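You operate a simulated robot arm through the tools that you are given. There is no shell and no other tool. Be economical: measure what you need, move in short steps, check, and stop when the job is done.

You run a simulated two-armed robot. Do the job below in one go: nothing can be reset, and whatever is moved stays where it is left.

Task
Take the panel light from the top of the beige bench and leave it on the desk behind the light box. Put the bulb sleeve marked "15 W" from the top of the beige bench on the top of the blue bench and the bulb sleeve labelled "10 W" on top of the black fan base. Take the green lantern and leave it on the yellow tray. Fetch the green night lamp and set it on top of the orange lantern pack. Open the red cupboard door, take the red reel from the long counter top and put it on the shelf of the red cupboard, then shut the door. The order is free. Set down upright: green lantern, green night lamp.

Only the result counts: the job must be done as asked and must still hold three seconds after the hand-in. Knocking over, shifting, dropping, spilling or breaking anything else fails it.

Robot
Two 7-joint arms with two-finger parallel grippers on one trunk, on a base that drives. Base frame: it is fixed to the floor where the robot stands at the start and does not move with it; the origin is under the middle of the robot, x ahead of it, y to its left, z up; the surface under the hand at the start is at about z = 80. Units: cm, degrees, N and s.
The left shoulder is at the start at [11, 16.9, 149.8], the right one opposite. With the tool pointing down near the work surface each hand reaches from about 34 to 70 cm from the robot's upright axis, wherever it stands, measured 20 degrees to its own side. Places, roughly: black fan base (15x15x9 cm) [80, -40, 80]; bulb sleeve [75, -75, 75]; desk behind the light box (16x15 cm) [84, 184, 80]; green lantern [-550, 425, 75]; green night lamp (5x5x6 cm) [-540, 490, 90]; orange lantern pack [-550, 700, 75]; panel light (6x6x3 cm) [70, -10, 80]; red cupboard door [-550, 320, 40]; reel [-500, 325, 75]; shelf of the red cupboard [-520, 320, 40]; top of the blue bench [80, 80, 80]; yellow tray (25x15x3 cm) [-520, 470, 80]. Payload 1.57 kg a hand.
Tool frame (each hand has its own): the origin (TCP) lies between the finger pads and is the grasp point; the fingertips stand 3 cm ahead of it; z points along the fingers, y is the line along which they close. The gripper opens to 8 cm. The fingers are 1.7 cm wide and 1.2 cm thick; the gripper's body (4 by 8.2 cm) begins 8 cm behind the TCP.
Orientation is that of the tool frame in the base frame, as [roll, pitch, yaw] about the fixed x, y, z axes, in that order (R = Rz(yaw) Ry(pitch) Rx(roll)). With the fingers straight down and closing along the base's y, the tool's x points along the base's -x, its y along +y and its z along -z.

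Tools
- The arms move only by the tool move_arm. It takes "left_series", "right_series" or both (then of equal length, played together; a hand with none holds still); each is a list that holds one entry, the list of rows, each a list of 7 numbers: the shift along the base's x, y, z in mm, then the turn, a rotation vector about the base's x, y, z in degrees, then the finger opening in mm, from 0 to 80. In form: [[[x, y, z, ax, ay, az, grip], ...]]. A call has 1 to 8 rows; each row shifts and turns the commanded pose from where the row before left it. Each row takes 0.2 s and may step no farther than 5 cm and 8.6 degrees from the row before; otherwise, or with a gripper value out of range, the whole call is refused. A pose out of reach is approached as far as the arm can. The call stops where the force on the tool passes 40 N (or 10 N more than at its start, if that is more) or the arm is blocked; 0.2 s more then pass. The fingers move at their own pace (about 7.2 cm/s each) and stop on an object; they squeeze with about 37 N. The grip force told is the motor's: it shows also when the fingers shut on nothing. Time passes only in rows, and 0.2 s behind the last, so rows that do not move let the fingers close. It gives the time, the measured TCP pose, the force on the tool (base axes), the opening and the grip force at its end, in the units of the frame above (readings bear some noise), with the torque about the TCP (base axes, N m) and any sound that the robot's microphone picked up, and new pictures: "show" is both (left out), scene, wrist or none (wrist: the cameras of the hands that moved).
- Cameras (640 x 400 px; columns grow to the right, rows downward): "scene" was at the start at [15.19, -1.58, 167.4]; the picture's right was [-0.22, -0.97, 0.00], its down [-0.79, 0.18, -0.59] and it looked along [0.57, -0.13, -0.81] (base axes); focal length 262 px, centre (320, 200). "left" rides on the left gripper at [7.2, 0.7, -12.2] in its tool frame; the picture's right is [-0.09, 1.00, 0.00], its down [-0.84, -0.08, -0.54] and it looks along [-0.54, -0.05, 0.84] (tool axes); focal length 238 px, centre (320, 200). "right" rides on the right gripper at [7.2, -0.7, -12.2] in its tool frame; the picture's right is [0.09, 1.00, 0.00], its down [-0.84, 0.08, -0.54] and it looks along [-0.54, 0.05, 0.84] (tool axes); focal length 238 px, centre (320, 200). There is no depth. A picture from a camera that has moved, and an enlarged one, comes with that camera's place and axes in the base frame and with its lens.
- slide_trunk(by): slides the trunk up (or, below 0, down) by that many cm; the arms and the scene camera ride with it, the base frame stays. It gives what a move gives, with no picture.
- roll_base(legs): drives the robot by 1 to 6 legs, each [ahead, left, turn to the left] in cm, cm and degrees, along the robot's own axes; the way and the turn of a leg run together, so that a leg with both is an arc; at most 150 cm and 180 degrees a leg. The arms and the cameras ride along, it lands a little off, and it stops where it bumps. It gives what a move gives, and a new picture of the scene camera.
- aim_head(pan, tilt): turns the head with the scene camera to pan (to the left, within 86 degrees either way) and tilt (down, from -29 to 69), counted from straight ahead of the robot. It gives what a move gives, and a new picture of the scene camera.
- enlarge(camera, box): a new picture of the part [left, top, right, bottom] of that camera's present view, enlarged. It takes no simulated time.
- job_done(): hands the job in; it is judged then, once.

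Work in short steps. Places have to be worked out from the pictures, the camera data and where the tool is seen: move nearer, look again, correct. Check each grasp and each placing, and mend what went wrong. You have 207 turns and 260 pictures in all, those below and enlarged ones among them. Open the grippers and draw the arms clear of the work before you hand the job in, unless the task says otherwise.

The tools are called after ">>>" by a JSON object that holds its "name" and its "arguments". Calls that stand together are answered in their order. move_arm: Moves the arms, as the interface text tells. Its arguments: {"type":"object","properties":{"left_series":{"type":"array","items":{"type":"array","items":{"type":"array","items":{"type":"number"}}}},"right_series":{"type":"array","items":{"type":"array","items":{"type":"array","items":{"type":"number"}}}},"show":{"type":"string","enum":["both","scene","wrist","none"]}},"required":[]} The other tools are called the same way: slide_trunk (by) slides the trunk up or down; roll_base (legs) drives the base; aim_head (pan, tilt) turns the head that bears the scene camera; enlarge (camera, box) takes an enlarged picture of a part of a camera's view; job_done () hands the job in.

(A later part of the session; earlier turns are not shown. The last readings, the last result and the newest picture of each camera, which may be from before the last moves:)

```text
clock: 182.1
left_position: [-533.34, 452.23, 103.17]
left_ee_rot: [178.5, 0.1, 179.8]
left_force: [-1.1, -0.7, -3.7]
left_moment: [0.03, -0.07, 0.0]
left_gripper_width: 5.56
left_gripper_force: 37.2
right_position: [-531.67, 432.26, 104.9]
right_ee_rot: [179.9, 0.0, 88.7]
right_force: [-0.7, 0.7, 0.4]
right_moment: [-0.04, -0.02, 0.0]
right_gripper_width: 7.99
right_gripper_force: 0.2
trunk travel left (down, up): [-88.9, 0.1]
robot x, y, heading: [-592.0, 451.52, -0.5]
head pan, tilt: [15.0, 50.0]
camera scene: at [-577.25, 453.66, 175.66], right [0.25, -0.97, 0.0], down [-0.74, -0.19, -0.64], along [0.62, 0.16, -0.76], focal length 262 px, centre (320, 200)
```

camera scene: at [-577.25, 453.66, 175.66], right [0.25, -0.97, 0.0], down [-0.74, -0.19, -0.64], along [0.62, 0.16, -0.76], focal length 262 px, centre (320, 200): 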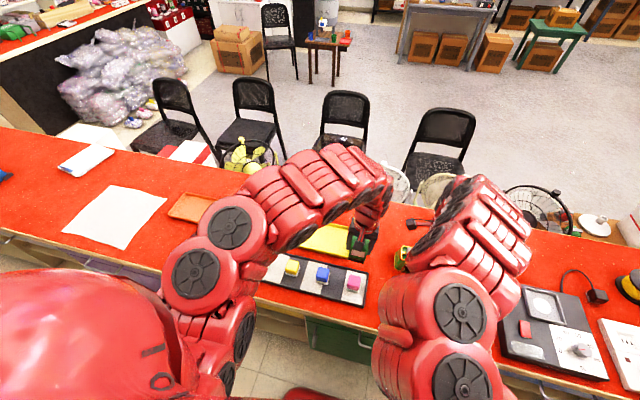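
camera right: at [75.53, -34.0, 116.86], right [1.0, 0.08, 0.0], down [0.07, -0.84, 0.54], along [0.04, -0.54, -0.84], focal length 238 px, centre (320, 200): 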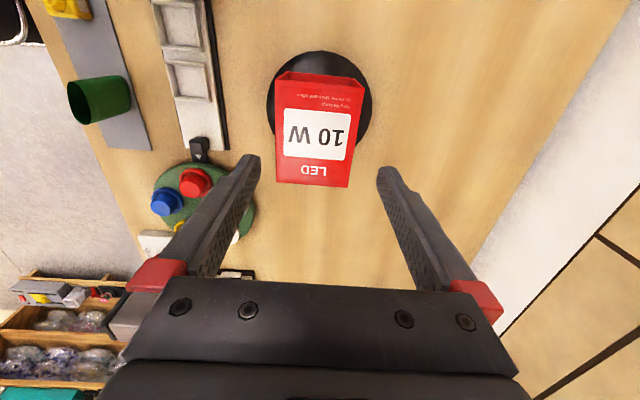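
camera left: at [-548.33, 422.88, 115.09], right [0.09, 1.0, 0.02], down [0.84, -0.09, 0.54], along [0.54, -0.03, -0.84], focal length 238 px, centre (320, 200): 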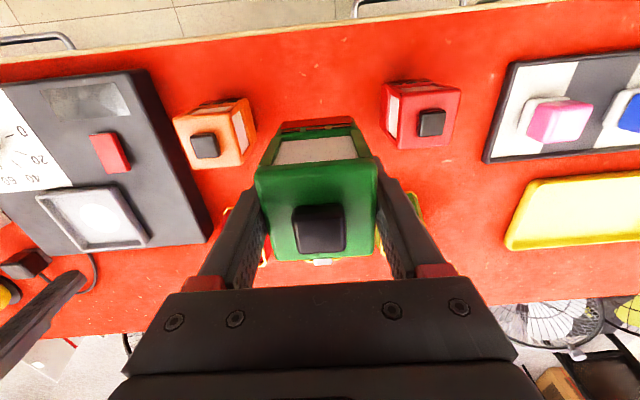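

I move the lantern over the tray and check.

>>> {"name": "move_arm", "arguments": {"left_series": [[[20, 38, 0, 0, 0, 0, 30], [25, 38, 0, 0, 0, 0, 30], [25, 38, 0, 0, 0, 0, 30], [25, 38, 0, 0, 0, 0, 30]]], "show": "wrist"}}

```text
clock: 183.1
left_position: [-523.4, 467.7, 102.92]
left_ee_rot: [178.7, 0.0, 179.9]
left_force: [-0.8, 1.3, -4.9]
left_moment: [0.01, -0.01, -0.02]
left_gripper_width: 5.58
left_gripper_force: 36.9
right_position: [-531.55, 432.49, 104.83]
right_ee_rot: [180.0, 0.1, 88.6]
right_force: [0.3, 0.3, 0.4]
right_moment: [-0.01, -0.03, -0.02]
right_gripper_width: 8.01
right_gripper_force: 0.2
trunk travel left (down, up): [-88.9, 0.1]
robot x, y, heading: [-592.56, 451.51, -0.4]
head pan, tilt: [15.0, 50.0]
camera left: at [-530.6, 468.2, 115.11], right [0.1, 1.0, 0.02], down [0.84, -0.09, 0.54], along [0.54, -0.03, -0.84], focal length 238 px, centre (320, 200)
```

left: 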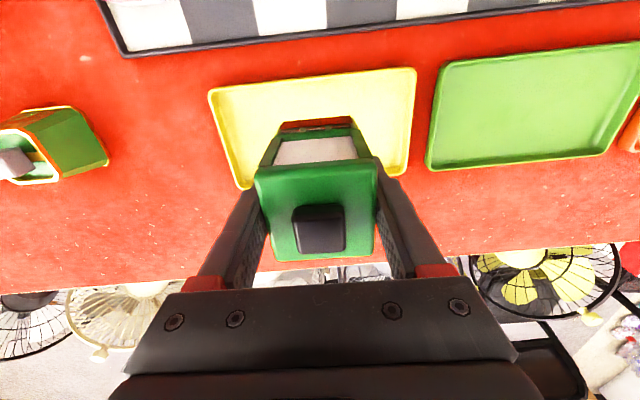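

The tray centre is ≈[-520.3,467.8]; I drive 4 cm nearer, which also brings the lantern right over it.

>>> {"name": "roll_base", "arguments": {"legs": [[4, 0, 0.4]]}}

>>> {"name": "move_arm", "arguments": {"left_series": [[[0, 0, -40, 0, 0, 0, 30], [0, 0, -20, 0, 0, 0, 30]]], "show": "wrist"}}

```text
clock: 183.9
left_position: [-520.12, 467.93, 103.29]
left_ee_rot: [178.6, 0.2, -179.9]
left_force: [-1.4, -0.1, -3.5]
left_moment: [0.03, -0.05, 0.0]
left_gripper_width: 5.57
left_gripper_force: 37.2
right_position: [-527.97, 432.56, 104.97]
right_ee_rot: [179.7, 0.1, 89.0]
right_force: [-0.9, 0.2, 0.1]
right_moment: [0.03, -0.05, 0.01]
right_gripper_width: 7.98
right_gripper_force: 0.0
trunk travel left (down, up): [-88.9, 0.1]
robot x, y, heading: [-588.34, 451.68, 0.0]
head pan, tilt: [15.0, 50.0]
camera scene: at [-573.81, 453.69, 175.71], right [0.26, -0.97, 0.0], down [-0.74, -0.2, -0.65], along [0.62, 0.17, -0.76], focal length 262 px, centre (320, 200)
```

scene: 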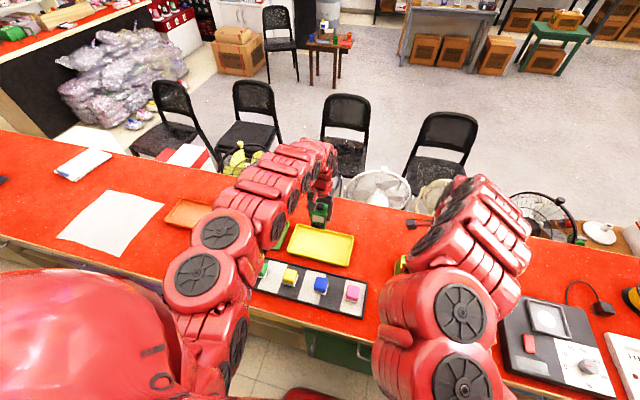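

```text
clock: 184.6
left_position: [-520.25, 467.76, 97.12]
left_ee_rot: [178.6, -0.1, -180.0]
left_force: [0.4, -0.2, -3.8]
left_moment: [0.01, -0.01, -0.01]
left_gripper_width: 5.56
left_gripper_force: 37.0
right_position: [-527.59, 432.6, 104.7]
right_ee_rot: [-180.0, 0.1, 89.1]
right_force: [-0.4, 0.3, 0.1]
right_moment: [-0.03, 0.0, 0.0]
right_gripper_width: 7.99
right_gripper_force: 0.1
trunk travel left (down, up): [-88.9, 0.1]
robot x, y, heading: [-588.24, 451.85, -0.2]
head pan, tilt: [15.0, 50.0]
camera left: at [-527.34, 468.29, 109.3], right [0.09, 1.0, 0.02], down [0.84, -0.09, 0.54], along [0.54, -0.03, -0.84], focal length 238 px, centre (320, 200)
```

left: 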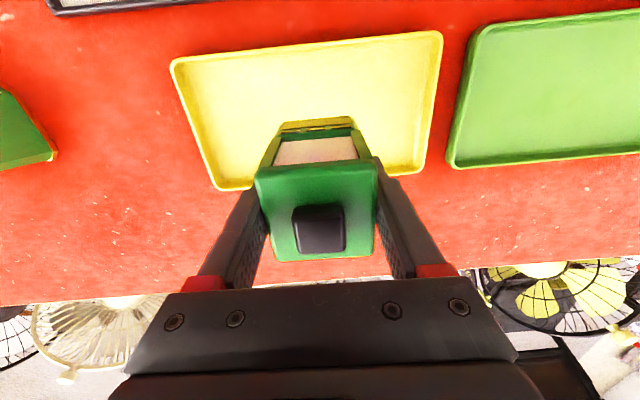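

Lantern is above the tray's middle. I lower and feel for contact.

>>> {"name": "move_arm", "arguments": {"left_series": [[[-5, 0, -35, 0, 0, 0, 30], [0, 0, -20, 0, 0, 0, 30], [0, 0, -5, 0, 0, 0, 30], [0, 0, -4, 0, 0, 0, 30], [0, 0, -4, 0, 0, 0, 30], [0, 0, -4, 0, 0, 0, 30]]], "show": "wrist"}}

```text
clock: 185.9
left_position: [-522.13, 468.08, 92.04]
left_ee_rot: [178.7, 0.0, -180.0]
left_force: [0.6, 0.5, -3.6]
left_moment: [0.03, 0.03, -0.02]
left_gripper_width: 5.6
left_gripper_force: 36.6
left hand out of reach, approached as far as the arm can: row 1, 2, 6
right_position: [-527.37, 432.68, 104.78]
right_ee_rot: [-180.0, -0.1, 89.1]
right_force: [0.4, 0.2, 0.8]
right_moment: [0.01, 0.0, -0.05]
right_gripper_width: 8.02
right_gripper_force: 0.0
trunk travel left (down, up): [-88.9, 0.1]
robot x, y, heading: [-588.29, 451.7, 0.2]
head pan, tilt: [15.0, 50.0]
camera left: at [-529.26, 468.61, 104.31], right [0.09, 1.0, 0.02], down [0.84, -0.09, 0.54], along [0.54, -0.03, -0.84], focal length 238 px, centre (320, 200)
```

left: 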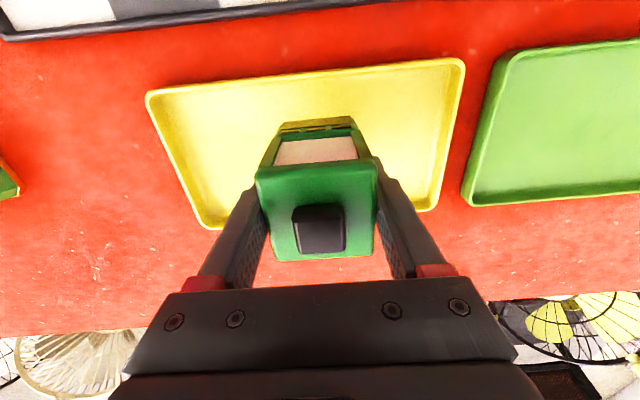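

Reach limit again; I lower the trunk 4 cm (right hand stays well above things), carrying the lantern straight down.

>>> {"name": "slide_trunk", "arguments": {"by": -3}}

>>> {"name": "move_arm", "arguments": {"left_series": [[[0, 0, -4, 0, 0, 0, 30], [0, 0, -4, 0, 0, 0, 30], [0, 0, -4, 0, 0, 0, 30], [0, 0, -4, 0, 0, 0, 30]]], "show": "wrist"}}

```text
clock: 186.7
left_position: [-522.17, 468.01, 89.11]
left_ee_rot: [178.5, -0.1, -179.9]
left_force: [-0.7, 0.4, -3.6]
left_moment: [0.02, -0.01, 0.0]
left_gripper_width: 5.58
left_gripper_force: 36.9
right_position: [-527.52, 432.53, 101.76]
right_ee_rot: [-179.9, 0.0, 89.1]
right_force: [-0.3, -0.3, 1.1]
right_moment: [0.0, 0.0, -0.03]
right_gripper_width: 8.02
right_gripper_force: 0.0
trunk travel left (down, up): [-85.9, 3.1]
robot x, y, heading: [-588.18, 451.41, -0.1]
head pan, tilt: [15.0, 50.0]
```

```text
clock: 187.7
left_position: [-522.66, 468.0, 88.46]
left_ee_rot: [178.6, 0.3, -179.9]
left_force: [4.6, 0.5, 32.1]
left_moment: [-0.78, -0.14, 0.04]
left_gripper_width: 5.58
left_gripper_force: 36.4
left hand out of reach, approached as far as the arm can: row 2, 3
right_position: [-527.63, 432.65, 101.91]
right_ee_rot: [-179.9, 0.1, 89.1]
right_force: [0.2, 0.2, -0.1]
right_moment: [0.03, 0.02, 0.03]
right_gripper_width: 7.99
right_gripper_force: 0.0
trunk travel left (down, up): [-85.9, 3.1]
robot x, y, heading: [-588.33, 451.57, -0.1]
head pan, tilt: [15.0, 50.0]
camera left: at [-529.96, 468.41, 100.66], right [0.09, 1.0, 0.03], down [0.83, -0.09, 0.54], along [0.54, -0.03, -0.84], focal length 238 px, centre (320, 200)
```

left: 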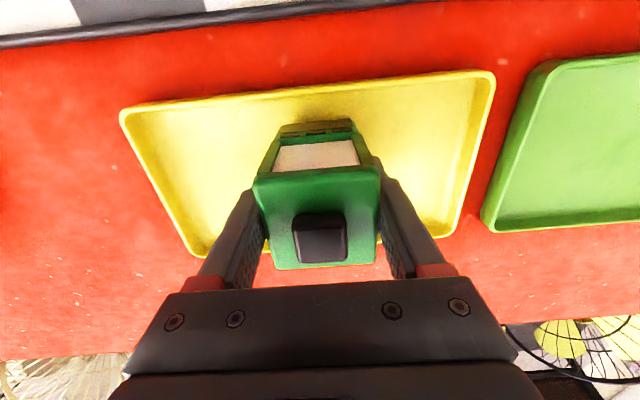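

Contact (32 N) on the tray floor. I relieve slightly, open and rise.

>>> {"name": "move_arm", "arguments": {"left_series": [[[0, 0, 2, 0, 0, 0, 30], [0, 0, 0, 0, 0, 0, 65], [0, 0, 0, 0, 0, 0, 80], [0, 0, 0, 0, 0, 0, 80], [0, 0, 25, 0, 0, 0, 80], [0, 0, 40, 0, 0, 0, 80], [0, 0, 40, 0, 0, 0, 80]]], "show": "wrist"}}

```text
clock: 189.3
left_position: [-522.62, 467.89, 98.96]
left_ee_rot: [178.6, -0.1, -179.8]
left_force: [-0.1, -0.1, -0.1]
left_moment: [0.01, 0.02, 0.01]
left_gripper_width: 8.01
left_gripper_force: 0.0
right_position: [-527.49, 432.57, 101.75]
right_ee_rot: [-179.9, 0.0, 89.1]
right_force: [-0.5, 0.3, -0.6]
right_moment: [-0.01, -0.01, -0.03]
right_gripper_width: 8.01
right_gripper_force: 0.0
trunk travel left (down, up): [-85.9, 3.1]
robot x, y, heading: [-588.44, 451.93, 0.2]
head pan, tilt: [15.0, 50.0]
camera left: at [-529.78, 468.34, 111.18], right [0.09, 1.0, 0.02], down [0.84, -0.09, 0.54], along [0.54, -0.03, -0.84], focal length 238 px, centre (320, 200)
```

left: 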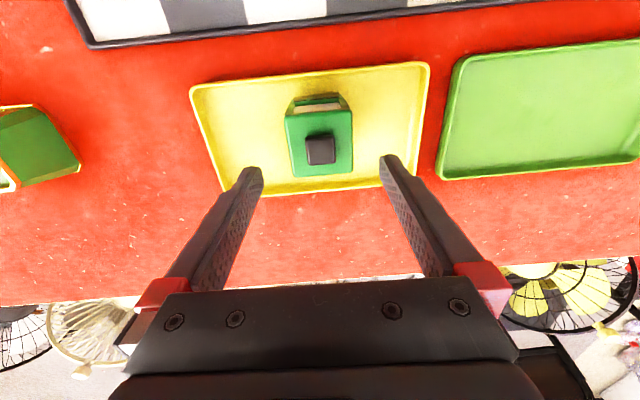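

The lantern stands upright on the tray. Now the left hand goes over the green night lamp, expected ≈[-538,485.5].

>>> {"name": "move_arm", "arguments": {"left_series": [[[-31, 35, 0, 0, 0, 0, 80], [-31, 35, 0, 0, 0, 0, 80], [-31, 35, 0, 0, 0, 0, 80], [-31, 35, 0, 0, 0, 0, 80], [-31, 35, 0, 0, 0, 0, 80]]], "show": "wrist"}}

```text
clock: 190.5
left_position: [-535.17, 487.13, 96.37]
left_ee_rot: [178.6, -0.1, 179.9]
left_force: [-0.5, 0.9, -0.4]
left_moment: [0.01, 0.03, 0.0]
left_gripper_width: 8.0
left_gripper_force: 0.2
left hand out of reach, approached as far as the arm can: row 3, 4, 5
right_position: [-527.34, 432.56, 101.76]
right_ee_rot: [-179.9, 0.1, 89.0]
right_force: [-0.1, 0.1, 0.4]
right_moment: [-0.01, 0.01, 0.0]
right_gripper_width: 7.97
right_gripper_force: 0.0
trunk travel left (down, up): [-85.9, 3.1]
robot x, y, heading: [-588.46, 451.49, 0.0]
head pan, tilt: [15.0, 50.0]
camera left: at [-542.33, 487.47, 108.54], right [0.09, 1.0, 0.02], down [0.84, -0.09, 0.54], along [0.54, -0.03, -0.84], focal length 238 px, centre (320, 200)
```

left: 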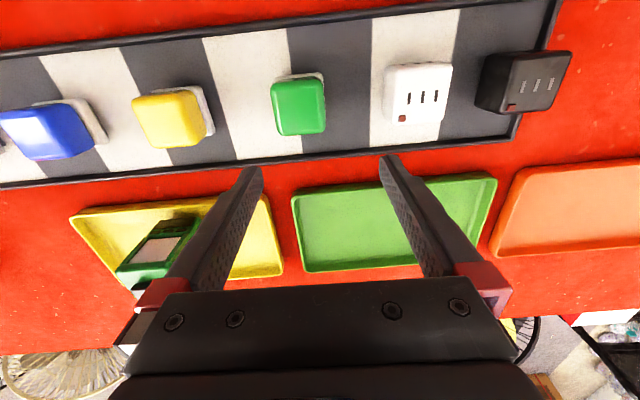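

Lamp centre ≈[-538.2,485.8], top ≈87.5. I back the base 7 cm (arm was too folded), then position above the lamp.

>>> {"name": "roll_base", "arguments": {"legs": [[-8, 0, 0]]}}

>>> {"name": "move_arm", "arguments": {"left_series": [[[25, -6, 0, 0, 0, -2, 80], [25, -6, -20, 0, 0, 0, 80]]], "show": "wrist"}}

```text
clock: 191.6
left_position: [-542.82, 486.93, 96.33]
left_ee_rot: [178.6, -0.3, -179.9]
left_force: [0.2, -0.2, -0.1]
left_moment: [0.02, 0.0, 0.0]
left_gripper_width: 8.0
left_gripper_force: 0.1
right_position: [-535.12, 432.56, 101.56]
right_ee_rot: [-179.9, 0.0, 89.1]
right_force: [0.3, -0.1, -0.7]
right_moment: [0.02, 0.03, 0.03]
right_gripper_width: 7.99
right_gripper_force: 0.0
trunk travel left (down, up): [-85.9, 3.1]
robot x, y, heading: [-596.15, 451.49, -0.1]
head pan, tilt: [15.0, 50.0]
camera scene: at [-580.43, 453.7, 172.57], right [0.26, -0.97, 0.0], down [-0.74, -0.2, -0.64], along [0.62, 0.17, -0.77], focal length 262 px, centre (320, 200)
```

scene: 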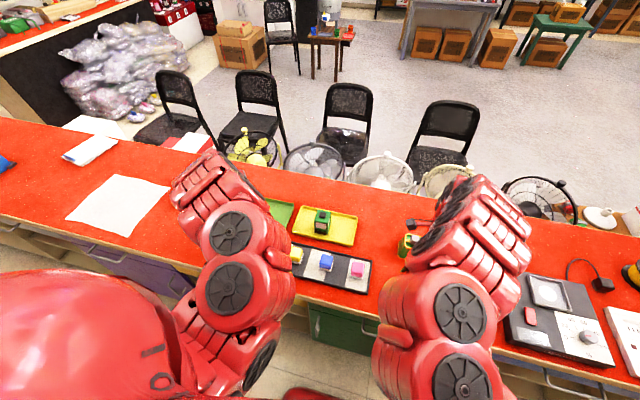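

```text
clock: 192.2
left_position: [-537.89, 485.74, 94.07]
left_ee_rot: [178.6, -0.2, 178.0]
left_force: [0.9, -0.7, -0.3]
left_moment: [0.03, 0.04, -0.05]
left_gripper_width: 8.04
left_gripper_force: 0.1
right_position: [-535.15, 432.56, 101.56]
right_ee_rot: [-179.7, 0.0, 89.1]
right_force: [0.2, -1.3, -0.3]
right_moment: [0.03, 0.0, 0.03]
right_gripper_width: 8.01
right_gripper_force: 0.1
trunk travel left (down, up): [-85.9, 3.1]
robot x, y, heading: [-596.29, 451.62, 0.1]
head pan, tilt: [15.0, 50.0]
camera left: at [-544.9, 486.46, 106.4], right [0.13, 0.99, 0.02], down [0.84, -0.12, 0.54], along [0.53, -0.05, -0.84], focal length 238 px, centre (320, 200)
```

left: 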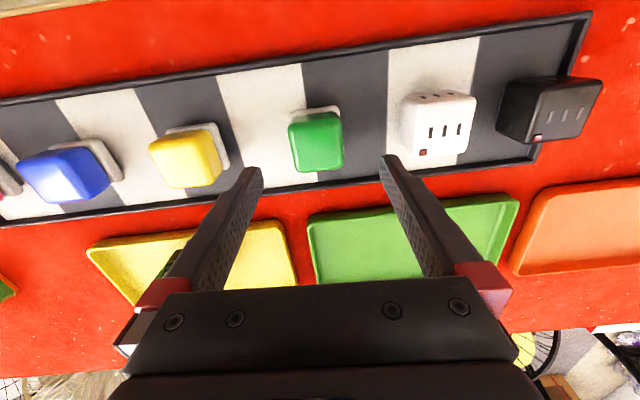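

Now I correct −6 mm in x, +3° turn, and descend around the lamp.

>>> {"name": "move_arm", "arguments": {"left_series": [[[-6, 1, -20, 0, 0, 3, 80], [0, 0, -25, 0, 0, 0, 80], [0, 0, -25, 0, 0, 0, 80], [0, 0, 0, 0, 0, 0, 80]]], "show": "wrist"}}

```text
clock: 193.2
left_position: [-538.4, 485.88, 87.39]
left_ee_rot: [178.6, -0.1, -178.9]
left_force: [0.1, 0.5, -0.7]
left_moment: [0.01, 0.01, 0.0]
left_gripper_width: 8.0
left_gripper_force: 0.1
right_position: [-535.18, 432.65, 101.71]
right_ee_rot: [-179.9, -0.1, 89.1]
right_force: [0.8, 0.3, 0.3]
right_moment: [0.03, 0.04, -0.04]
right_gripper_width: 8.01
right_gripper_force: 0.1
trunk travel left (down, up): [-85.9, 3.1]
robot x, y, heading: [-596.2, 451.86, 0.0]
head pan, tilt: [15.0, 50.0]
camera left: at [-545.57, 486.18, 99.58], right [0.07, 1.0, 0.02], down [0.84, -0.07, 0.54], along [0.54, -0.02, -0.84], focal length 238 px, centre (320, 200)
```

left: 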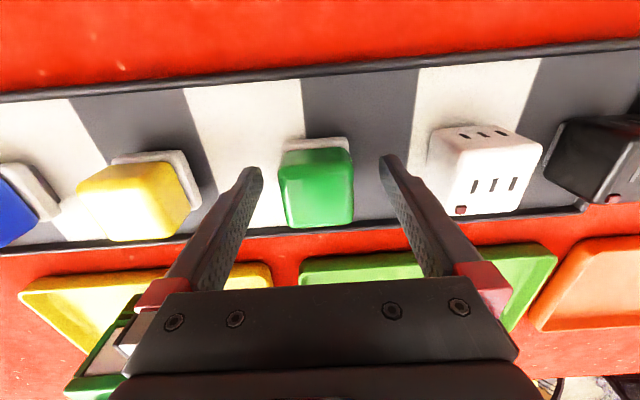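

Centred. I go 8 mm lower, close and lift a bit.

>>> {"name": "move_arm", "arguments": {"left_series": [[[2, 0, -8, 0, 0, 0, 80], [0, 0, 0, 0, 0, 0, 20], [0, 0, 0, 0, 0, 0, 20], [0, 0, 0, 0, 0, 0, 20], [0, 0, 30, 0, 0, 0, 20], [0, 0, 30, 0, 0, 0, 20]]], "show": "wrist"}}

```text
clock: 194.6
left_position: [-538.29, 485.95, 92.64]
left_ee_rot: [178.6, 0.0, -178.9]
left_force: [-0.1, -0.7, -0.8]
left_moment: [0.02, -0.03, 0.0]
left_gripper_width: 4.5
left_gripper_force: 37.3
right_position: [-535.27, 432.51, 101.88]
right_ee_rot: [-179.9, -0.1, 89.1]
right_force: [0.8, 0.5, 0.2]
right_moment: [-0.02, 0.0, -0.01]
right_gripper_width: 7.99
right_gripper_force: 0.0
trunk travel left (down, up): [-85.9, 3.1]
robot x, y, heading: [-596.14, 451.66, 0.2]
head pan, tilt: [15.0, 50.0]
camera left: at [-545.45, 486.29, 104.87], right [0.07, 1.0, 0.02], down [0.84, -0.07, 0.54], along [0.54, -0.02, -0.84], focal length 238 px, centre (320, 200)
```

left: 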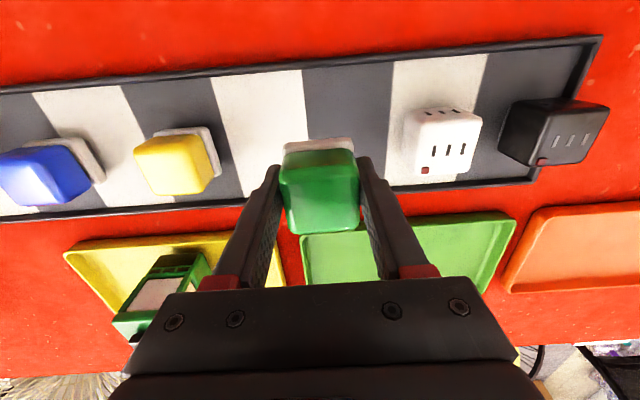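

Held (4.5 cm), lamp with its white base. I lift high, raise the trunk and drive on towards the far end.

>>> {"name": "move_arm", "arguments": {"left_series": [[[0, 0, 40, 0, 0, 0, 20], [10, 0, 40, 0, 0, 0, 20], [10, 0, 30, 0, 0, 0, 20]]], "show": "none"}}

>>> {"name": "slide_trunk", "arguments": {"by": 3}}

>>> {"name": "roll_base", "arguments": {"legs": [[-4, 100, 0]]}}

>>> {"name": "aim_head", "arguments": {"pan": 40, "tilt": 42}}

```text
clock: 195.4
left_position: [-536.23, 485.95, 103.81]
left_ee_rot: [178.5, -0.1, -178.8]
left_force: [0.2, -0.1, -0.7]
left_moment: [0.01, -0.03, 0.0]
left_gripper_width: 4.52
left_gripper_force: 36.8
right_position: [-535.24, 432.6, 101.78]
right_ee_rot: [-179.9, 0.0, 89.1]
right_force: [-1.4, 0.2, 0.5]
right_moment: [0.03, 0.03, -0.01]
right_gripper_width: 7.98
right_gripper_force: 0.1
trunk travel left (down, up): [-85.9, 3.1]
robot x, y, heading: [-596.31, 451.7, -0.1]
head pan, tilt: [15.0, 50.0]
```

```text
clock: 196.1
left_position: [-536.26, 485.99, 106.71]
left_ee_rot: [178.7, -0.3, -178.8]
left_force: [0.1, 0.0, -0.4]
left_moment: [-0.01, 0.0, 0.0]
left_gripper_width: 4.51
left_gripper_force: 37.2
right_position: [-535.29, 432.79, 104.73]
right_ee_rot: [-179.9, 0.0, 89.1]
right_force: [0.3, -0.3, -0.6]
right_moment: [0.01, -0.02, 0.02]
right_gripper_width: 8.02
right_gripper_force: 0.1
trunk travel left (down, up): [-88.9, 0.1]
robot x, y, heading: [-596.37, 451.44, 0.0]
head pan, tilt: [15.0, 50.0]
```

```text
clock: 201.3
left_position: [-539.41, 585.42, 106.71]
left_ee_rot: [178.6, -0.2, -179.5]
left_force: [-0.2, 0.3, -0.9]
left_moment: [-0.02, 0.03, 0.0]
left_gripper_width: 4.49
left_gripper_force: 37.2
right_position: [-538.97, 532.28, 104.72]
right_ee_rot: [-179.9, -0.1, 88.4]
right_force: [-0.4, 0.8, 0.2]
right_moment: [-0.01, 0.01, 0.0]
right_gripper_width: 8.03
right_gripper_force: 0.0
trunk travel left (down, up): [-88.9, 0.1]
robot x, y, heading: [-599.92, 552.09, -0.5]
head pan, tilt: [15.0, 50.0]
camera scene: at [-584.29, 553.71, 175.61], right [0.25, -0.97, 0.0], down [-0.74, -0.19, -0.64], along [0.62, 0.16, -0.77], focal length 262 px, centre (320, 200)
```

scene: 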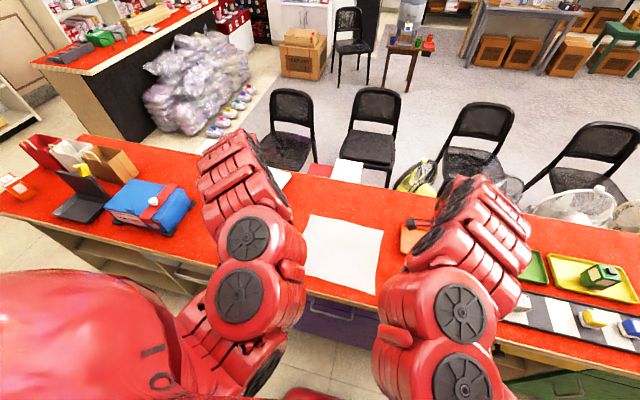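

```text
clock: 202.2
left_position: [-539.4, 585.5, 106.79]
left_ee_rot: [178.6, -0.2, -179.5]
left_force: [-0.3, 0.0, -0.1]
left_moment: [-0.01, -0.01, -0.03]
left_gripper_width: 4.49
left_gripper_force: 37.0
right_position: [-539.19, 532.16, 104.73]
right_ee_rot: [-179.9, 0.1, 88.5]
right_force: [0.4, 0.4, -0.5]
right_moment: [-0.01, 0.04, 0.0]
right_gripper_width: 7.99
right_gripper_force: 0.1
trunk travel left (down, up): [-88.9, 0.1]
robot x, y, heading: [-600.25, 551.98, -0.6]
head pan, tilt: [40.0, 42.0]
camera scene: at [-585.28, 557.15, 176.73], right [0.63, -0.77, 0.0], down [-0.52, -0.42, -0.74], along [0.57, 0.47, -0.67], focal length 262 px, centre (320, 200)
```

scene: 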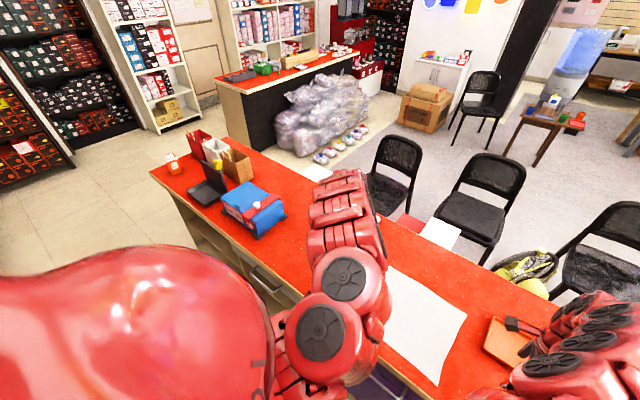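

I enlarge the far end to see the orange pack and its neighbours.

>>> {"name": "enlarge", "arguments": {"camera": "scene", "box": [140, 120, 300, 250]}}

```text
3.08 times, centred on (220, 185) of scene
camera zoom: at [-585.28, 557.15, 176.73], right [0.63, -0.77, 0.0], down [-0.52, -0.42, -0.74], along [0.57, 0.47, -0.67], focal length 807 px, centre (628, 246)
```

zoom: 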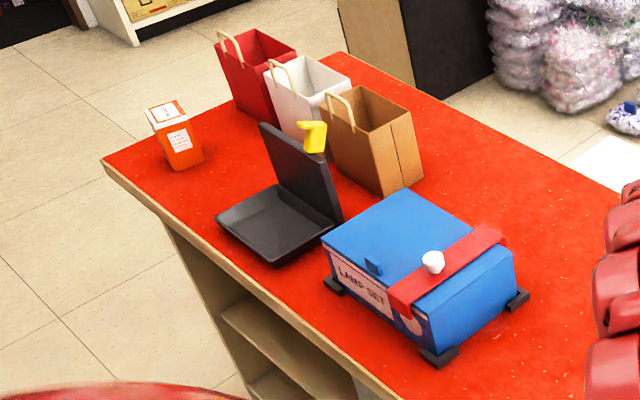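

Pack is the small orange box ≈[-541,706], top z≈94. Everything on the way is below ~97; the lamp's underside is at ~101. I drive 115 cm along the aisle.

>>> {"name": "roll_base", "arguments": {"legs": [[0, 60, 0.6], [-1, 50, 0]]}}

>>> {"name": "enlarge", "arguments": {"camera": "left", "box": [0, 0, 640, 400]}}

```text
clock: 208.1
left_position: [-542.65, 697.16, 106.74]
left_ee_rot: [178.5, -0.2, -177.7]
left_force: [0.4, -0.3, -0.5]
left_moment: [0.0, 0.0, 0.0]
left_gripper_width: 4.49
left_gripper_force: 37.3
right_position: [-540.59, 643.87, 104.75]
right_ee_rot: [-179.9, 0.1, 90.4]
right_force: [-0.1, 0.6, 0.4]
right_moment: [0.02, -0.02, -0.02]
right_gripper_width: 8.02
right_gripper_force: 0.1
trunk travel left (down, up): [-88.9, 0.1]
robot x, y, heading: [-602.14, 661.66, 1.3]
head pan, tilt: [40.0, 42.0]
camera scene: at [-587.56, 667.31, 176.74], right [0.66, -0.75, 0.0], down [-0.5, -0.44, -0.74], along [0.56, 0.49, -0.67], focal length 262 px, centre (320, 200)
```

scene: 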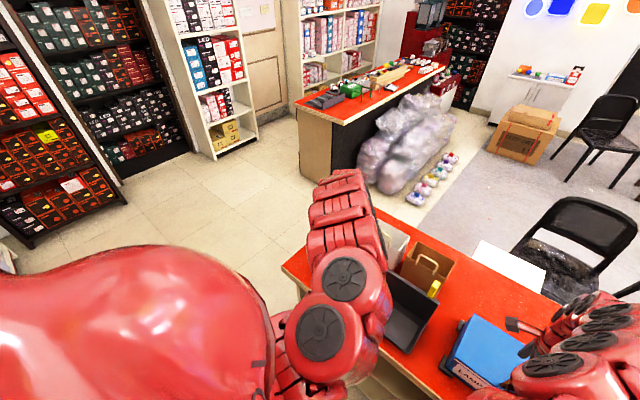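

```text
1.00 times, centred on (320, 200) of left (not enlarged: the box is as wide or as high as the picture)
camera zoom: at [-549.87, 697.36, 118.95], right [0.05, 1.0, 0.02], down [0.84, -0.06, 0.54], along [0.54, -0.01, -0.84], focal length 238 px, centre (320, 200)
```

zoom: 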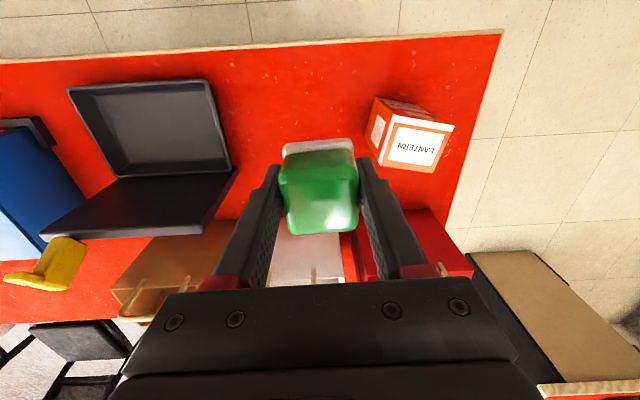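

Pack's top centre ≈[-540.3,708.3], turned about −14°. I drive 11 cm further left, then turn the lamp to match.

>>> {"name": "roll_base", "arguments": {"legs": [[1, 11.5, -1]]}}

>>> {"name": "move_arm", "arguments": {"left_series": [[[0, 0, 0, 0, 0, -7, 20], [0, 0, 0, 0, 0, -7, 20]]], "show": "wrist"}}

```text
clock: 209.3
left_position: [-541.34, 707.23, 106.82]
left_ee_rot: [178.6, -0.1, -178.6]
left_force: [-0.8, -0.9, -0.7]
left_moment: [-0.04, 0.03, 0.0]
left_gripper_width: 4.49
left_gripper_force: 36.9
right_position: [-539.99, 653.91, 104.63]
right_ee_rot: [-179.9, 0.0, 89.5]
right_force: [0.3, -0.4, -0.1]
right_moment: [0.04, -0.03, 0.01]
right_gripper_width: 7.99
right_gripper_force: 0.0
trunk travel left (down, up): [-88.9, 0.1]
robot x, y, heading: [-600.84, 672.81, 0.5]
head pan, tilt: [40.0, 42.0]
camera scene: at [-586.68, 678.07, 176.74], right [0.65, -0.76, 0.0], down [-0.51, -0.43, -0.74], along [0.57, 0.48, -0.67], focal length 262 px, centre (320, 200)
```

scene: 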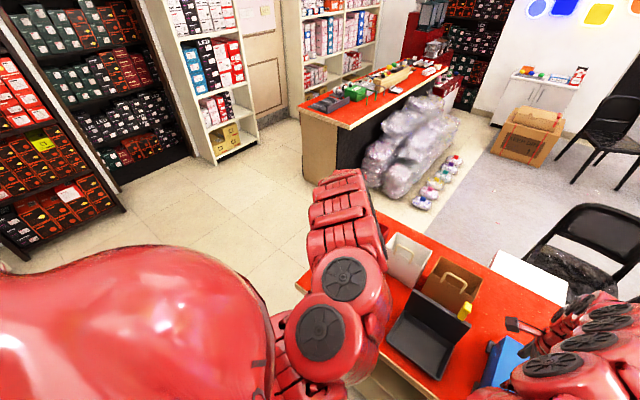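

```text
clock: 209.9
left_position: [-541.22, 707.32, 106.74]
left_ee_rot: [178.6, -0.1, 167.3]
left_force: [-0.1, 0.6, -1.6]
left_moment: [-0.05, 0.0, 0.02]
left_gripper_width: 4.45
left_gripper_force: 36.8
right_position: [-540.01, 654.0, 104.69]
right_ee_rot: [-179.9, -0.1, 89.4]
right_force: [0.4, 0.6, 0.8]
right_moment: [0.0, 0.01, 0.01]
right_gripper_width: 7.97
right_gripper_force: 0.0
trunk travel left (down, up): [-88.9, 0.1]
robot x, y, heading: [-600.96, 672.78, 0.5]
head pan, tilt: [40.0, 42.0]
camera left: at [-548.19, 709.33, 118.96], right [0.31, 0.95, 0.02], down [0.8, -0.27, 0.54], along [0.52, -0.15, -0.84], focal length 238 px, centre (320, 200)
```

left: 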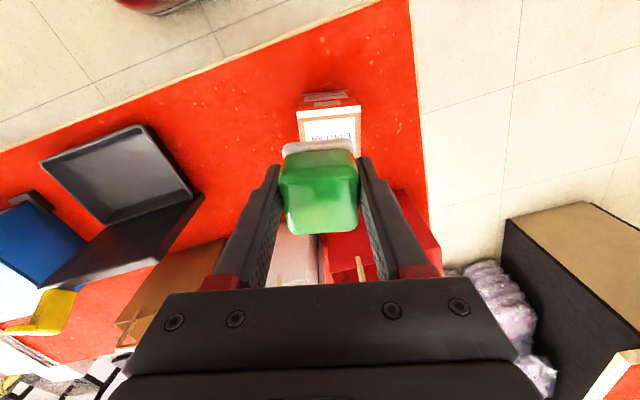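

Pack's top centre confirmed ≈[-540.4,708.3]. I shift 9/10 mm and descend, then feel.

>>> {"name": "move_arm", "arguments": {"left_series": [[[9, 10, -25, 0, 0, -1, 20], [0, 0, -30, 0, 0, 0, 20]]], "show": "wrist"}}

```text
clock: 210.5
left_position: [-540.36, 708.54, 101.22]
left_ee_rot: [178.7, -0.2, 166.2]
left_force: [0.2, 0.6, -1.2]
left_moment: [-0.01, 0.0, 0.01]
left_gripper_width: 4.51
left_gripper_force: 36.9
right_position: [-539.9, 654.09, 104.63]
right_ee_rot: [-180.0, 0.1, 89.4]
right_force: [-0.3, -0.7, 0.3]
right_moment: [-0.01, 0.0, -0.02]
right_gripper_width: 8.02
right_gripper_force: 0.2
trunk travel left (down, up): [-88.9, 0.1]
robot x, y, heading: [-601.26, 672.67, 0.3]
head pan, tilt: [40.0, 42.0]
camera left: at [-547.21, 710.58, 113.42], right [0.33, 0.95, 0.02], down [0.79, -0.29, 0.54], along [0.51, -0.16, -0.84], focal length 238 px, centre (320, 200)
```

left: 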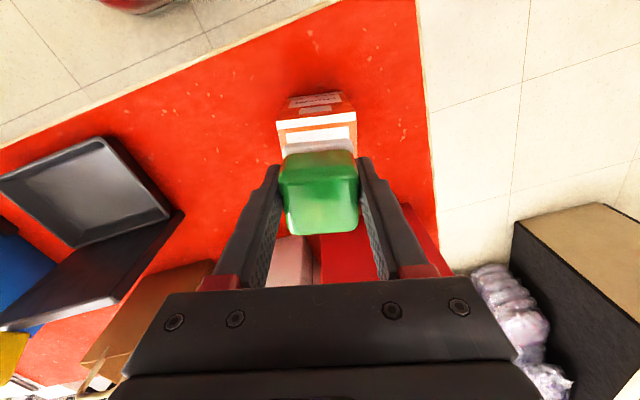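

The lamp sits ~1 cm too far in depth on the pack. I shift −8 mm and lower by feel.

>>> {"name": "move_arm", "arguments": {"left_series": [[[-8, 2, -8, 0, 0, 0, 20], [0, 0, -4, 0, 0, 0, 20], [0, 0, -4, 0, 0, 0, 20], [0, 0, -4, 0, 0, 0, 20], [0, 0, -3, 0, 0, 0, 20]]], "show": "wrist"}}

```text
clock: 211.7
left_position: [-541.3, 708.58, 99.01]
left_ee_rot: [178.6, -0.1, 166.5]
left_force: [-0.2, 0.1, -1.0]
left_moment: [0.0, -0.03, -0.01]
left_gripper_width: 4.48
left_gripper_force: 37.5
right_position: [-540.06, 654.15, 104.78]
right_ee_rot: [-180.0, -0.1, 89.5]
right_force: [0.4, -1.3, -0.3]
right_moment: [0.0, -0.01, -0.04]
right_gripper_width: 8.0
right_gripper_force: 0.1
trunk travel left (down, up): [-88.9, 0.1]
robot x, y, heading: [-600.8, 672.66, 0.6]
head pan, tilt: [40.0, 42.0]
camera left: at [-548.19, 710.8, 111.14], right [0.32, 0.95, 0.02], down [0.79, -0.28, 0.54], along [0.52, -0.15, -0.84], focal length 238 px, centre (320, 200)
```

left: 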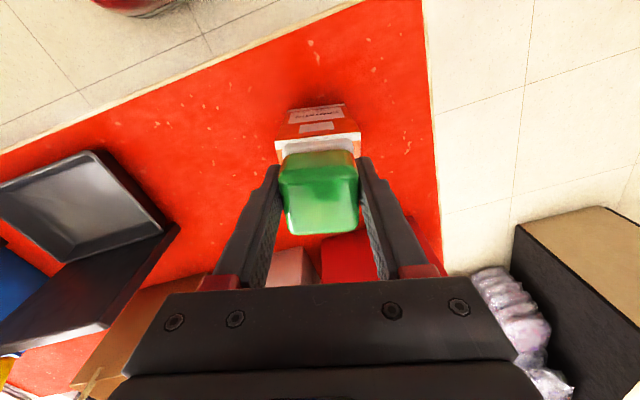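

Now nicely centred; still no contact. I continue down in 3 mm steps.

>>> {"name": "move_arm", "arguments": {"left_series": [[[0, 0, -3, 0, 0, 0, 20], [0, 0, -3, 0, 0, 0, 20], [0, 0, -3, 0, 0, 0, 20], [0, 0, -3, 0, 0, 0, 20], [0, 0, -3, 0, 0, 0, 20]]], "show": "wrist"}}

```text
clock: 212.9
left_position: [-541.35, 708.7, 97.39]
left_ee_rot: [178.7, -0.2, 166.5]
left_force: [-0.2, 1.0, -0.3]
left_moment: [-0.02, 0.02, 0.04]
left_gripper_width: 4.47
left_gripper_force: 36.6
right_position: [-540.07, 654.08, 104.67]
right_ee_rot: [-179.9, 0.0, 89.5]
right_force: [0.3, -0.4, -0.5]
right_moment: [0.02, 0.0, -0.03]
right_gripper_width: 8.01
right_gripper_force: 0.0
trunk travel left (down, up): [-88.9, 0.1]
robot x, y, heading: [-601.23, 672.87, 0.3]
head pan, tilt: [40.0, 42.0]
camera left: at [-548.15, 710.71, 109.6], right [0.32, 0.95, 0.02], down [0.79, -0.28, 0.54], along [0.52, -0.16, -0.84], focal length 238 px, centre (320, 200)
```

left: 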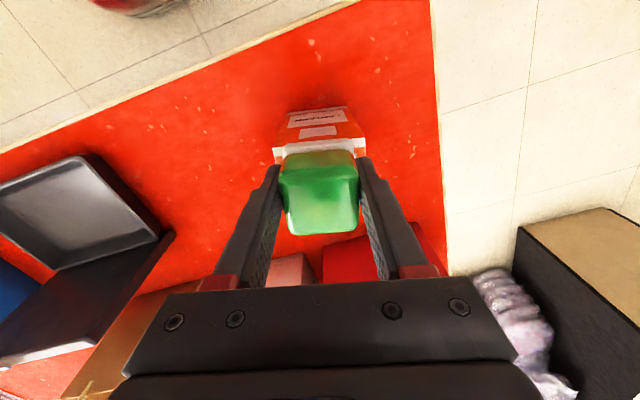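

Edges of lamp and pack now coincide; lamp centre ≈ pack centre. I shift +2 mm and go on down.

>>> {"name": "move_arm", "arguments": {"left_series": [[[2, 0, -3, 0, 0, 0, 20], [0, 0, -3, 0, 0, 0, 20], [0, 0, -3, 0, 0, 0, 20], [0, 0, -3, 0, 0, 0, 20]]], "show": "wrist"}}

```text
clock: 213.9
left_position: [-541.15, 708.69, 96.55]
left_ee_rot: [178.5, 0.1, 166.6]
left_force: [1.1, 4.1, 31.9]
left_moment: [-0.24, -0.01, 0.04]
left_gripper_width: 4.56
left_gripper_force: 36.8
right_position: [-540.16, 654.04, 104.92]
right_ee_rot: [179.9, -0.1, 89.4]
right_force: [-0.2, -0.6, 0.2]
right_moment: [0.03, 0.0, -0.01]
right_gripper_width: 8.01
right_gripper_force: 0.0
trunk travel left (down, up): [-88.9, 0.1]
robot x, y, heading: [-600.86, 672.67, 0.2]
head pan, tilt: [40.0, 42.0]
camera left: at [-548.07, 710.67, 108.68], right [0.32, 0.95, 0.03], down [0.79, -0.28, 0.54], along [0.52, -0.15, -0.84], focal length 238 px, centre (320, 200)
```

left: 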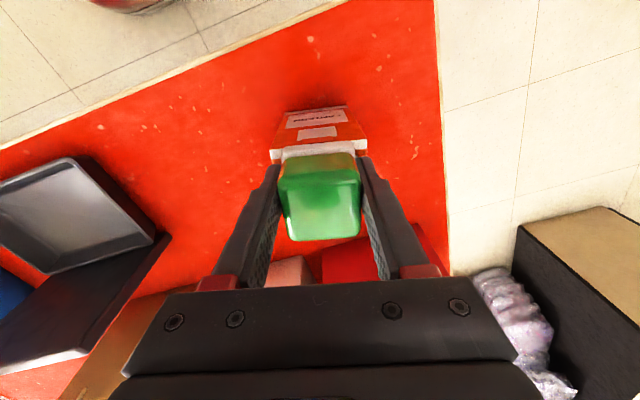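

Contact at 32 N. I relieve 2 mm, open, and rise straight.

>>> {"name": "move_arm", "arguments": {"left_series": [[[0, 0, 2, 0, 0, 0, 20], [0, 0, 0, 0, 0, 0, 60], [0, 0, 0, 0, 0, 0, 78], [0, 0, 0, 0, 0, 0, 78], [0, 0, 20, 0, 0, 0, 78], [0, 0, 40, 0, 0, 0, 78], [0, 0, 30, 0, 0, 0, 78]]], "show": "wrist"}}

```text
clock: 215.5
left_position: [-540.64, 708.54, 105.29]
left_ee_rot: [178.6, -0.2, 166.4]
left_force: [0.2, -0.1, 0.3]
left_moment: [-0.03, 0.0, -0.02]
left_gripper_width: 7.78
left_gripper_force: 0.1
left hand out of reach, approached as far as the arm can: row 7
right_position: [-539.98, 654.04, 104.67]
right_ee_rot: [-179.9, -0.1, 89.4]
right_force: [-0.4, -0.6, -0.3]
right_moment: [0.0, -0.02, -0.02]
right_gripper_width: 8.02
right_gripper_force: 0.0
trunk travel left (down, up): [-88.9, 0.1]
robot x, y, heading: [-601.23, 672.89, 0.3]
head pan, tilt: [40.0, 42.0]
camera left: at [-547.51, 710.69, 117.5], right [0.32, 0.95, 0.02], down [0.79, -0.28, 0.54], along [0.51, -0.16, -0.84], focal length 238 px, centre (320, 200)
```

left: 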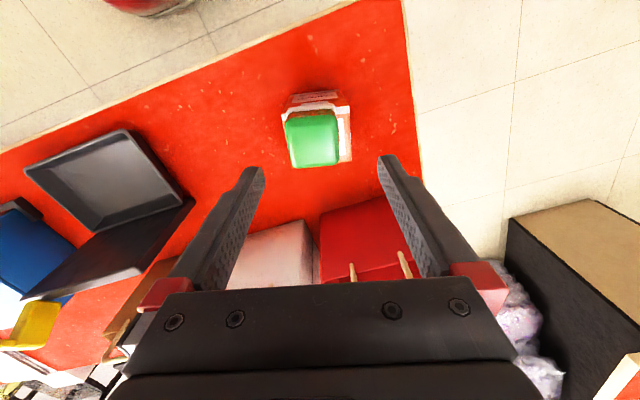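

I enlarge to check that the lamp is well supported.

>>> {"name": "enlarge", "arguments": {"camera": "left", "box": [260, 70, 380, 190]}}

```text
3.33 times, centred on (320, 130) of left
camera zoom: at [-547.51, 710.69, 117.5], right [0.32, 0.95, 0.02], down [0.79, -0.28, 0.54], along [0.51, -0.16, -0.84], focal length 794 px, centre (320, 433)
```

zoom: 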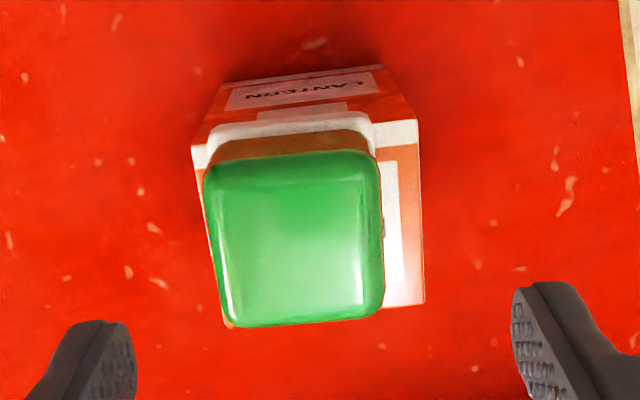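

The lamp's base lies fully on the pack. Now I go back along the aisle towards the cupboard end, hands above everything.

>>> {"name": "roll_base", "arguments": {"legs": [[0, -140, 0], [0, -140, 0]]}}

```text
clock: 229.0
left_position: [-536.47, 431.74, 105.23]
left_ee_rot: [178.7, -0.1, 167.0]
left_force: [-0.1, -0.5, 0.2]
left_moment: [0.01, 0.0, -0.01]
left_gripper_width: 7.8
left_gripper_force: 0.0
right_position: [-535.21, 377.21, 104.85]
right_ee_rot: [-179.9, 0.0, 90.0]
right_force: [0.0, 0.6, -0.4]
right_moment: [0.0, -0.04, 0.03]
right_gripper_width: 8.0
right_gripper_force: 0.0
trunk travel left (down, up): [-88.9, 0.1]
robot x, y, heading: [-596.59, 395.25, 0.8]
head pan, tilt: [40.0, 42.0]
camera scene: at [-582.15, 401.11, 176.73], right [0.66, -0.76, 0.0], down [-0.51, -0.44, -0.74], along [0.56, 0.49, -0.67], focal length 262 px, centre (320, 200)
```

scene: 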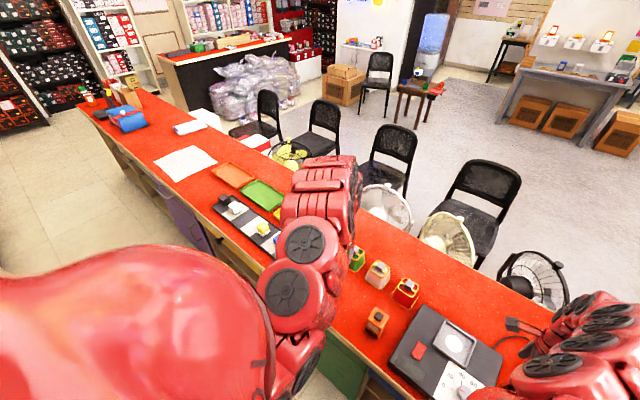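

All undisturbed. I go on to the aisle entrance, then look at the red door and its handle.

>>> {"name": "roll_base", "arguments": {"legs": [[-6, -145, -0.8]]}}

>>> {"name": "aim_head", "arguments": {"pan": 50, "tilt": 65}}

```text
clock: 236.1
left_position: [-541.81, 285.08, 105.25]
left_ee_rot: [178.8, -0.2, 164.2]
left_force: [-0.7, 0.1, 0.6]
left_moment: [-0.01, 0.0, 0.01]
left_gripper_width: 7.79
left_gripper_force: 0.0
right_position: [-543.15, 230.54, 104.76]
right_ee_rot: [-179.9, 0.0, 87.3]
right_force: [-0.2, -0.5, -0.1]
right_moment: [-0.01, -0.01, -0.01]
right_gripper_width: 8.0
right_gripper_force: 0.0
trunk travel left (down, up): [-88.9, 0.1]
robot x, y, heading: [-603.47, 251.46, -1.7]
head pan, tilt: [40.0, 42.0]
camera scene: at [-588.92, 256.59, 176.73], right [0.62, -0.79, 0.0], down [-0.53, -0.41, -0.74], along [0.58, 0.46, -0.67], focal length 262 px, centre (320, 200)
```

scene: 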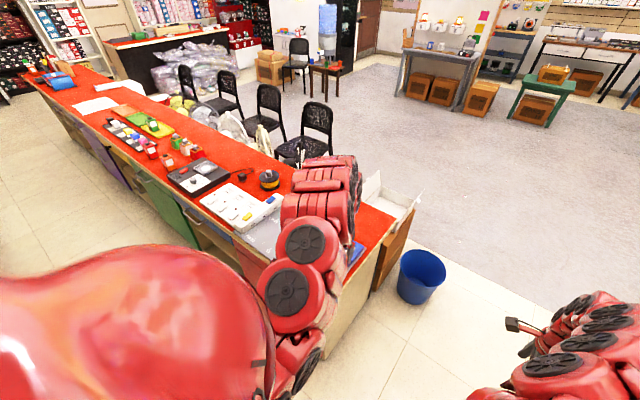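

```text
clock: 237.0
left_position: [-541.63, 285.16, 105.25]
left_ee_rot: [178.7, -0.2, 164.2]
left_force: [-0.5, -0.7, -0.5]
left_moment: [-0.01, 0.03, -0.01]
left_gripper_width: 7.81
left_gripper_force: 0.1
right_position: [-543.21, 230.65, 104.8]
right_ee_rot: [-179.9, 0.0, 87.4]
right_force: [0.4, -0.4, 0.2]
right_moment: [0.0, 0.03, 0.01]
right_gripper_width: 8.0
right_gripper_force: 0.0
trunk travel left (down, up): [-88.9, 0.1]
robot x, y, heading: [-603.59, 251.47, -1.7]
head pan, tilt: [50.0, 65.0]
camera scene: at [-591.45, 255.9, 173.8], right [0.75, -0.67, 0.0], down [-0.6, -0.68, -0.42], along [0.28, 0.32, -0.91], focal length 262 px, centre (320, 200)
```

scene: 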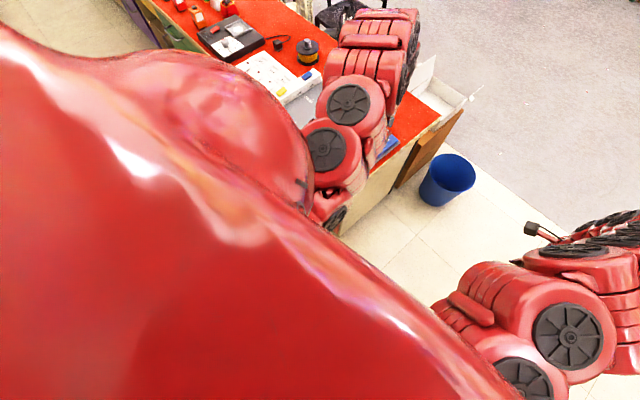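

The body blocks the view. I drive out to the open floor and turn to face the counter's end (+y), to work out reel and handle.

>>> {"name": "roll_base", "arguments": {"legs": [[30, -35, 1.5], [25, -35, 0], [0, 0, 90]]}}

>>> {"name": "aim_head", "arguments": {"pan": 0, "tilt": 45}}

```text
clock: 245.8
left_position: [-583.88, 241.68, 105.24]
left_ee_rot: [178.6, -0.2, -104.2]
left_force: [0.0, -0.7, -0.8]
left_moment: [0.01, -0.03, 0.01]
left_gripper_width: 7.8
left_gripper_force: 0.1
right_position: [-529.44, 241.75, 104.67]
right_ee_rot: [-179.9, 0.0, 178.8]
right_force: [0.7, 1.2, -0.2]
right_moment: [0.01, 0.0, 0.02]
right_gripper_width: 8.01
right_gripper_force: 0.0
trunk travel left (down, up): [-88.9, 0.1]
robot x, y, heading: [-548.48, 181.09, 89.8]
head pan, tilt: [50.0, 65.0]
camera scene: at [-553.2, 192.96, 173.8], right [0.65, 0.76, 0.0], down [0.69, -0.58, -0.42], along [-0.32, 0.27, -0.91], focal length 262 px, centre (320, 200)
```

scene: 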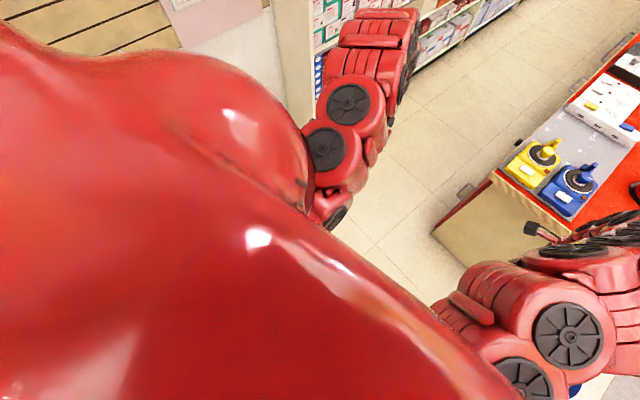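

```text
clock: 247.0
left_position: [-583.81, 241.75, 105.17]
left_ee_rot: [178.7, -0.2, -104.1]
left_force: [0.4, 0.2, 0.3]
left_moment: [0.02, 0.02, 0.0]
left_gripper_width: 7.78
left_gripper_force: 0.1
right_position: [-529.32, 241.76, 104.76]
right_ee_rot: [-180.0, 0.0, 178.8]
right_force: [-0.6, -0.3, -0.4]
right_moment: [-0.03, 0.02, 0.02]
right_gripper_width: 8.01
right_gripper_force: 0.1
trunk travel left (down, up): [-88.9, 0.1]
robot x, y, heading: [-548.59, 181.05, 89.9]
head pan, tilt: [0.0, 45.0]
camera scene: at [-548.57, 197.17, 176.3], right [1.0, 0.0, 0.0], down [0.0, -0.71, -0.71], along [0.0, 0.71, -0.71], focal length 262 px, centre (320, 200)
```

scene: 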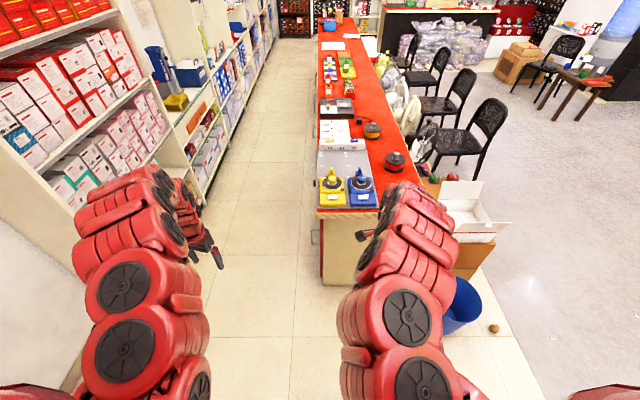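

Good view. I enlarge the counter end with handle and the reel.

>>> {"name": "enlarge", "arguments": {"camera": "scene", "box": [280, 130, 420, 290]}}

>>> {"name": "enlarge", "arguments": {"camera": "left", "box": [0, 0, 640, 400]}}

```text
2.50 times, centred on (350, 210) of scene
camera zoom: at [-548.57, 197.17, 176.3], right [1.0, 0.0, 0.0], down [0.0, -0.71, -0.71], along [0.0, 0.71, -0.71], focal length 656 px, centre (245, 175)
```

zoom: 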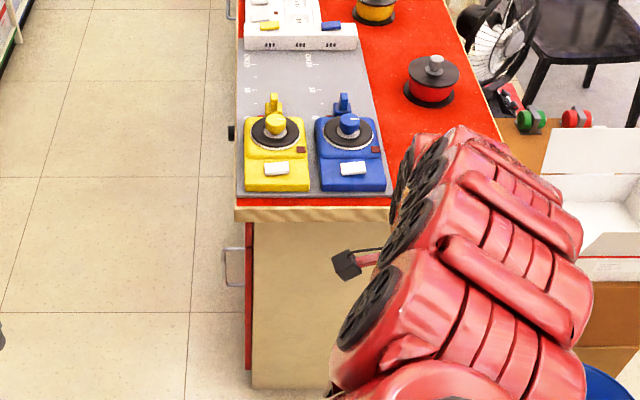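

```text
1.00 times, centred on (320, 200) of left (not enlarged: the box is as wide or as high as the picture)
camera zoom: at [-585.99, 234.98, 117.45], right [-0.94, 0.33, 0.02], down [0.29, 0.79, 0.54], along [0.16, 0.51, -0.84], focal length 238 px, centre (320, 200)
```

zoom: 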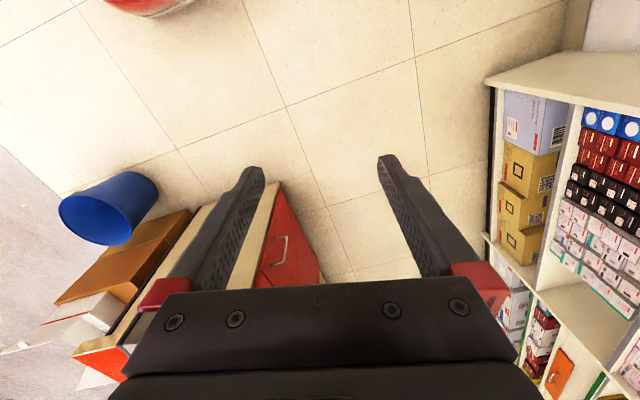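

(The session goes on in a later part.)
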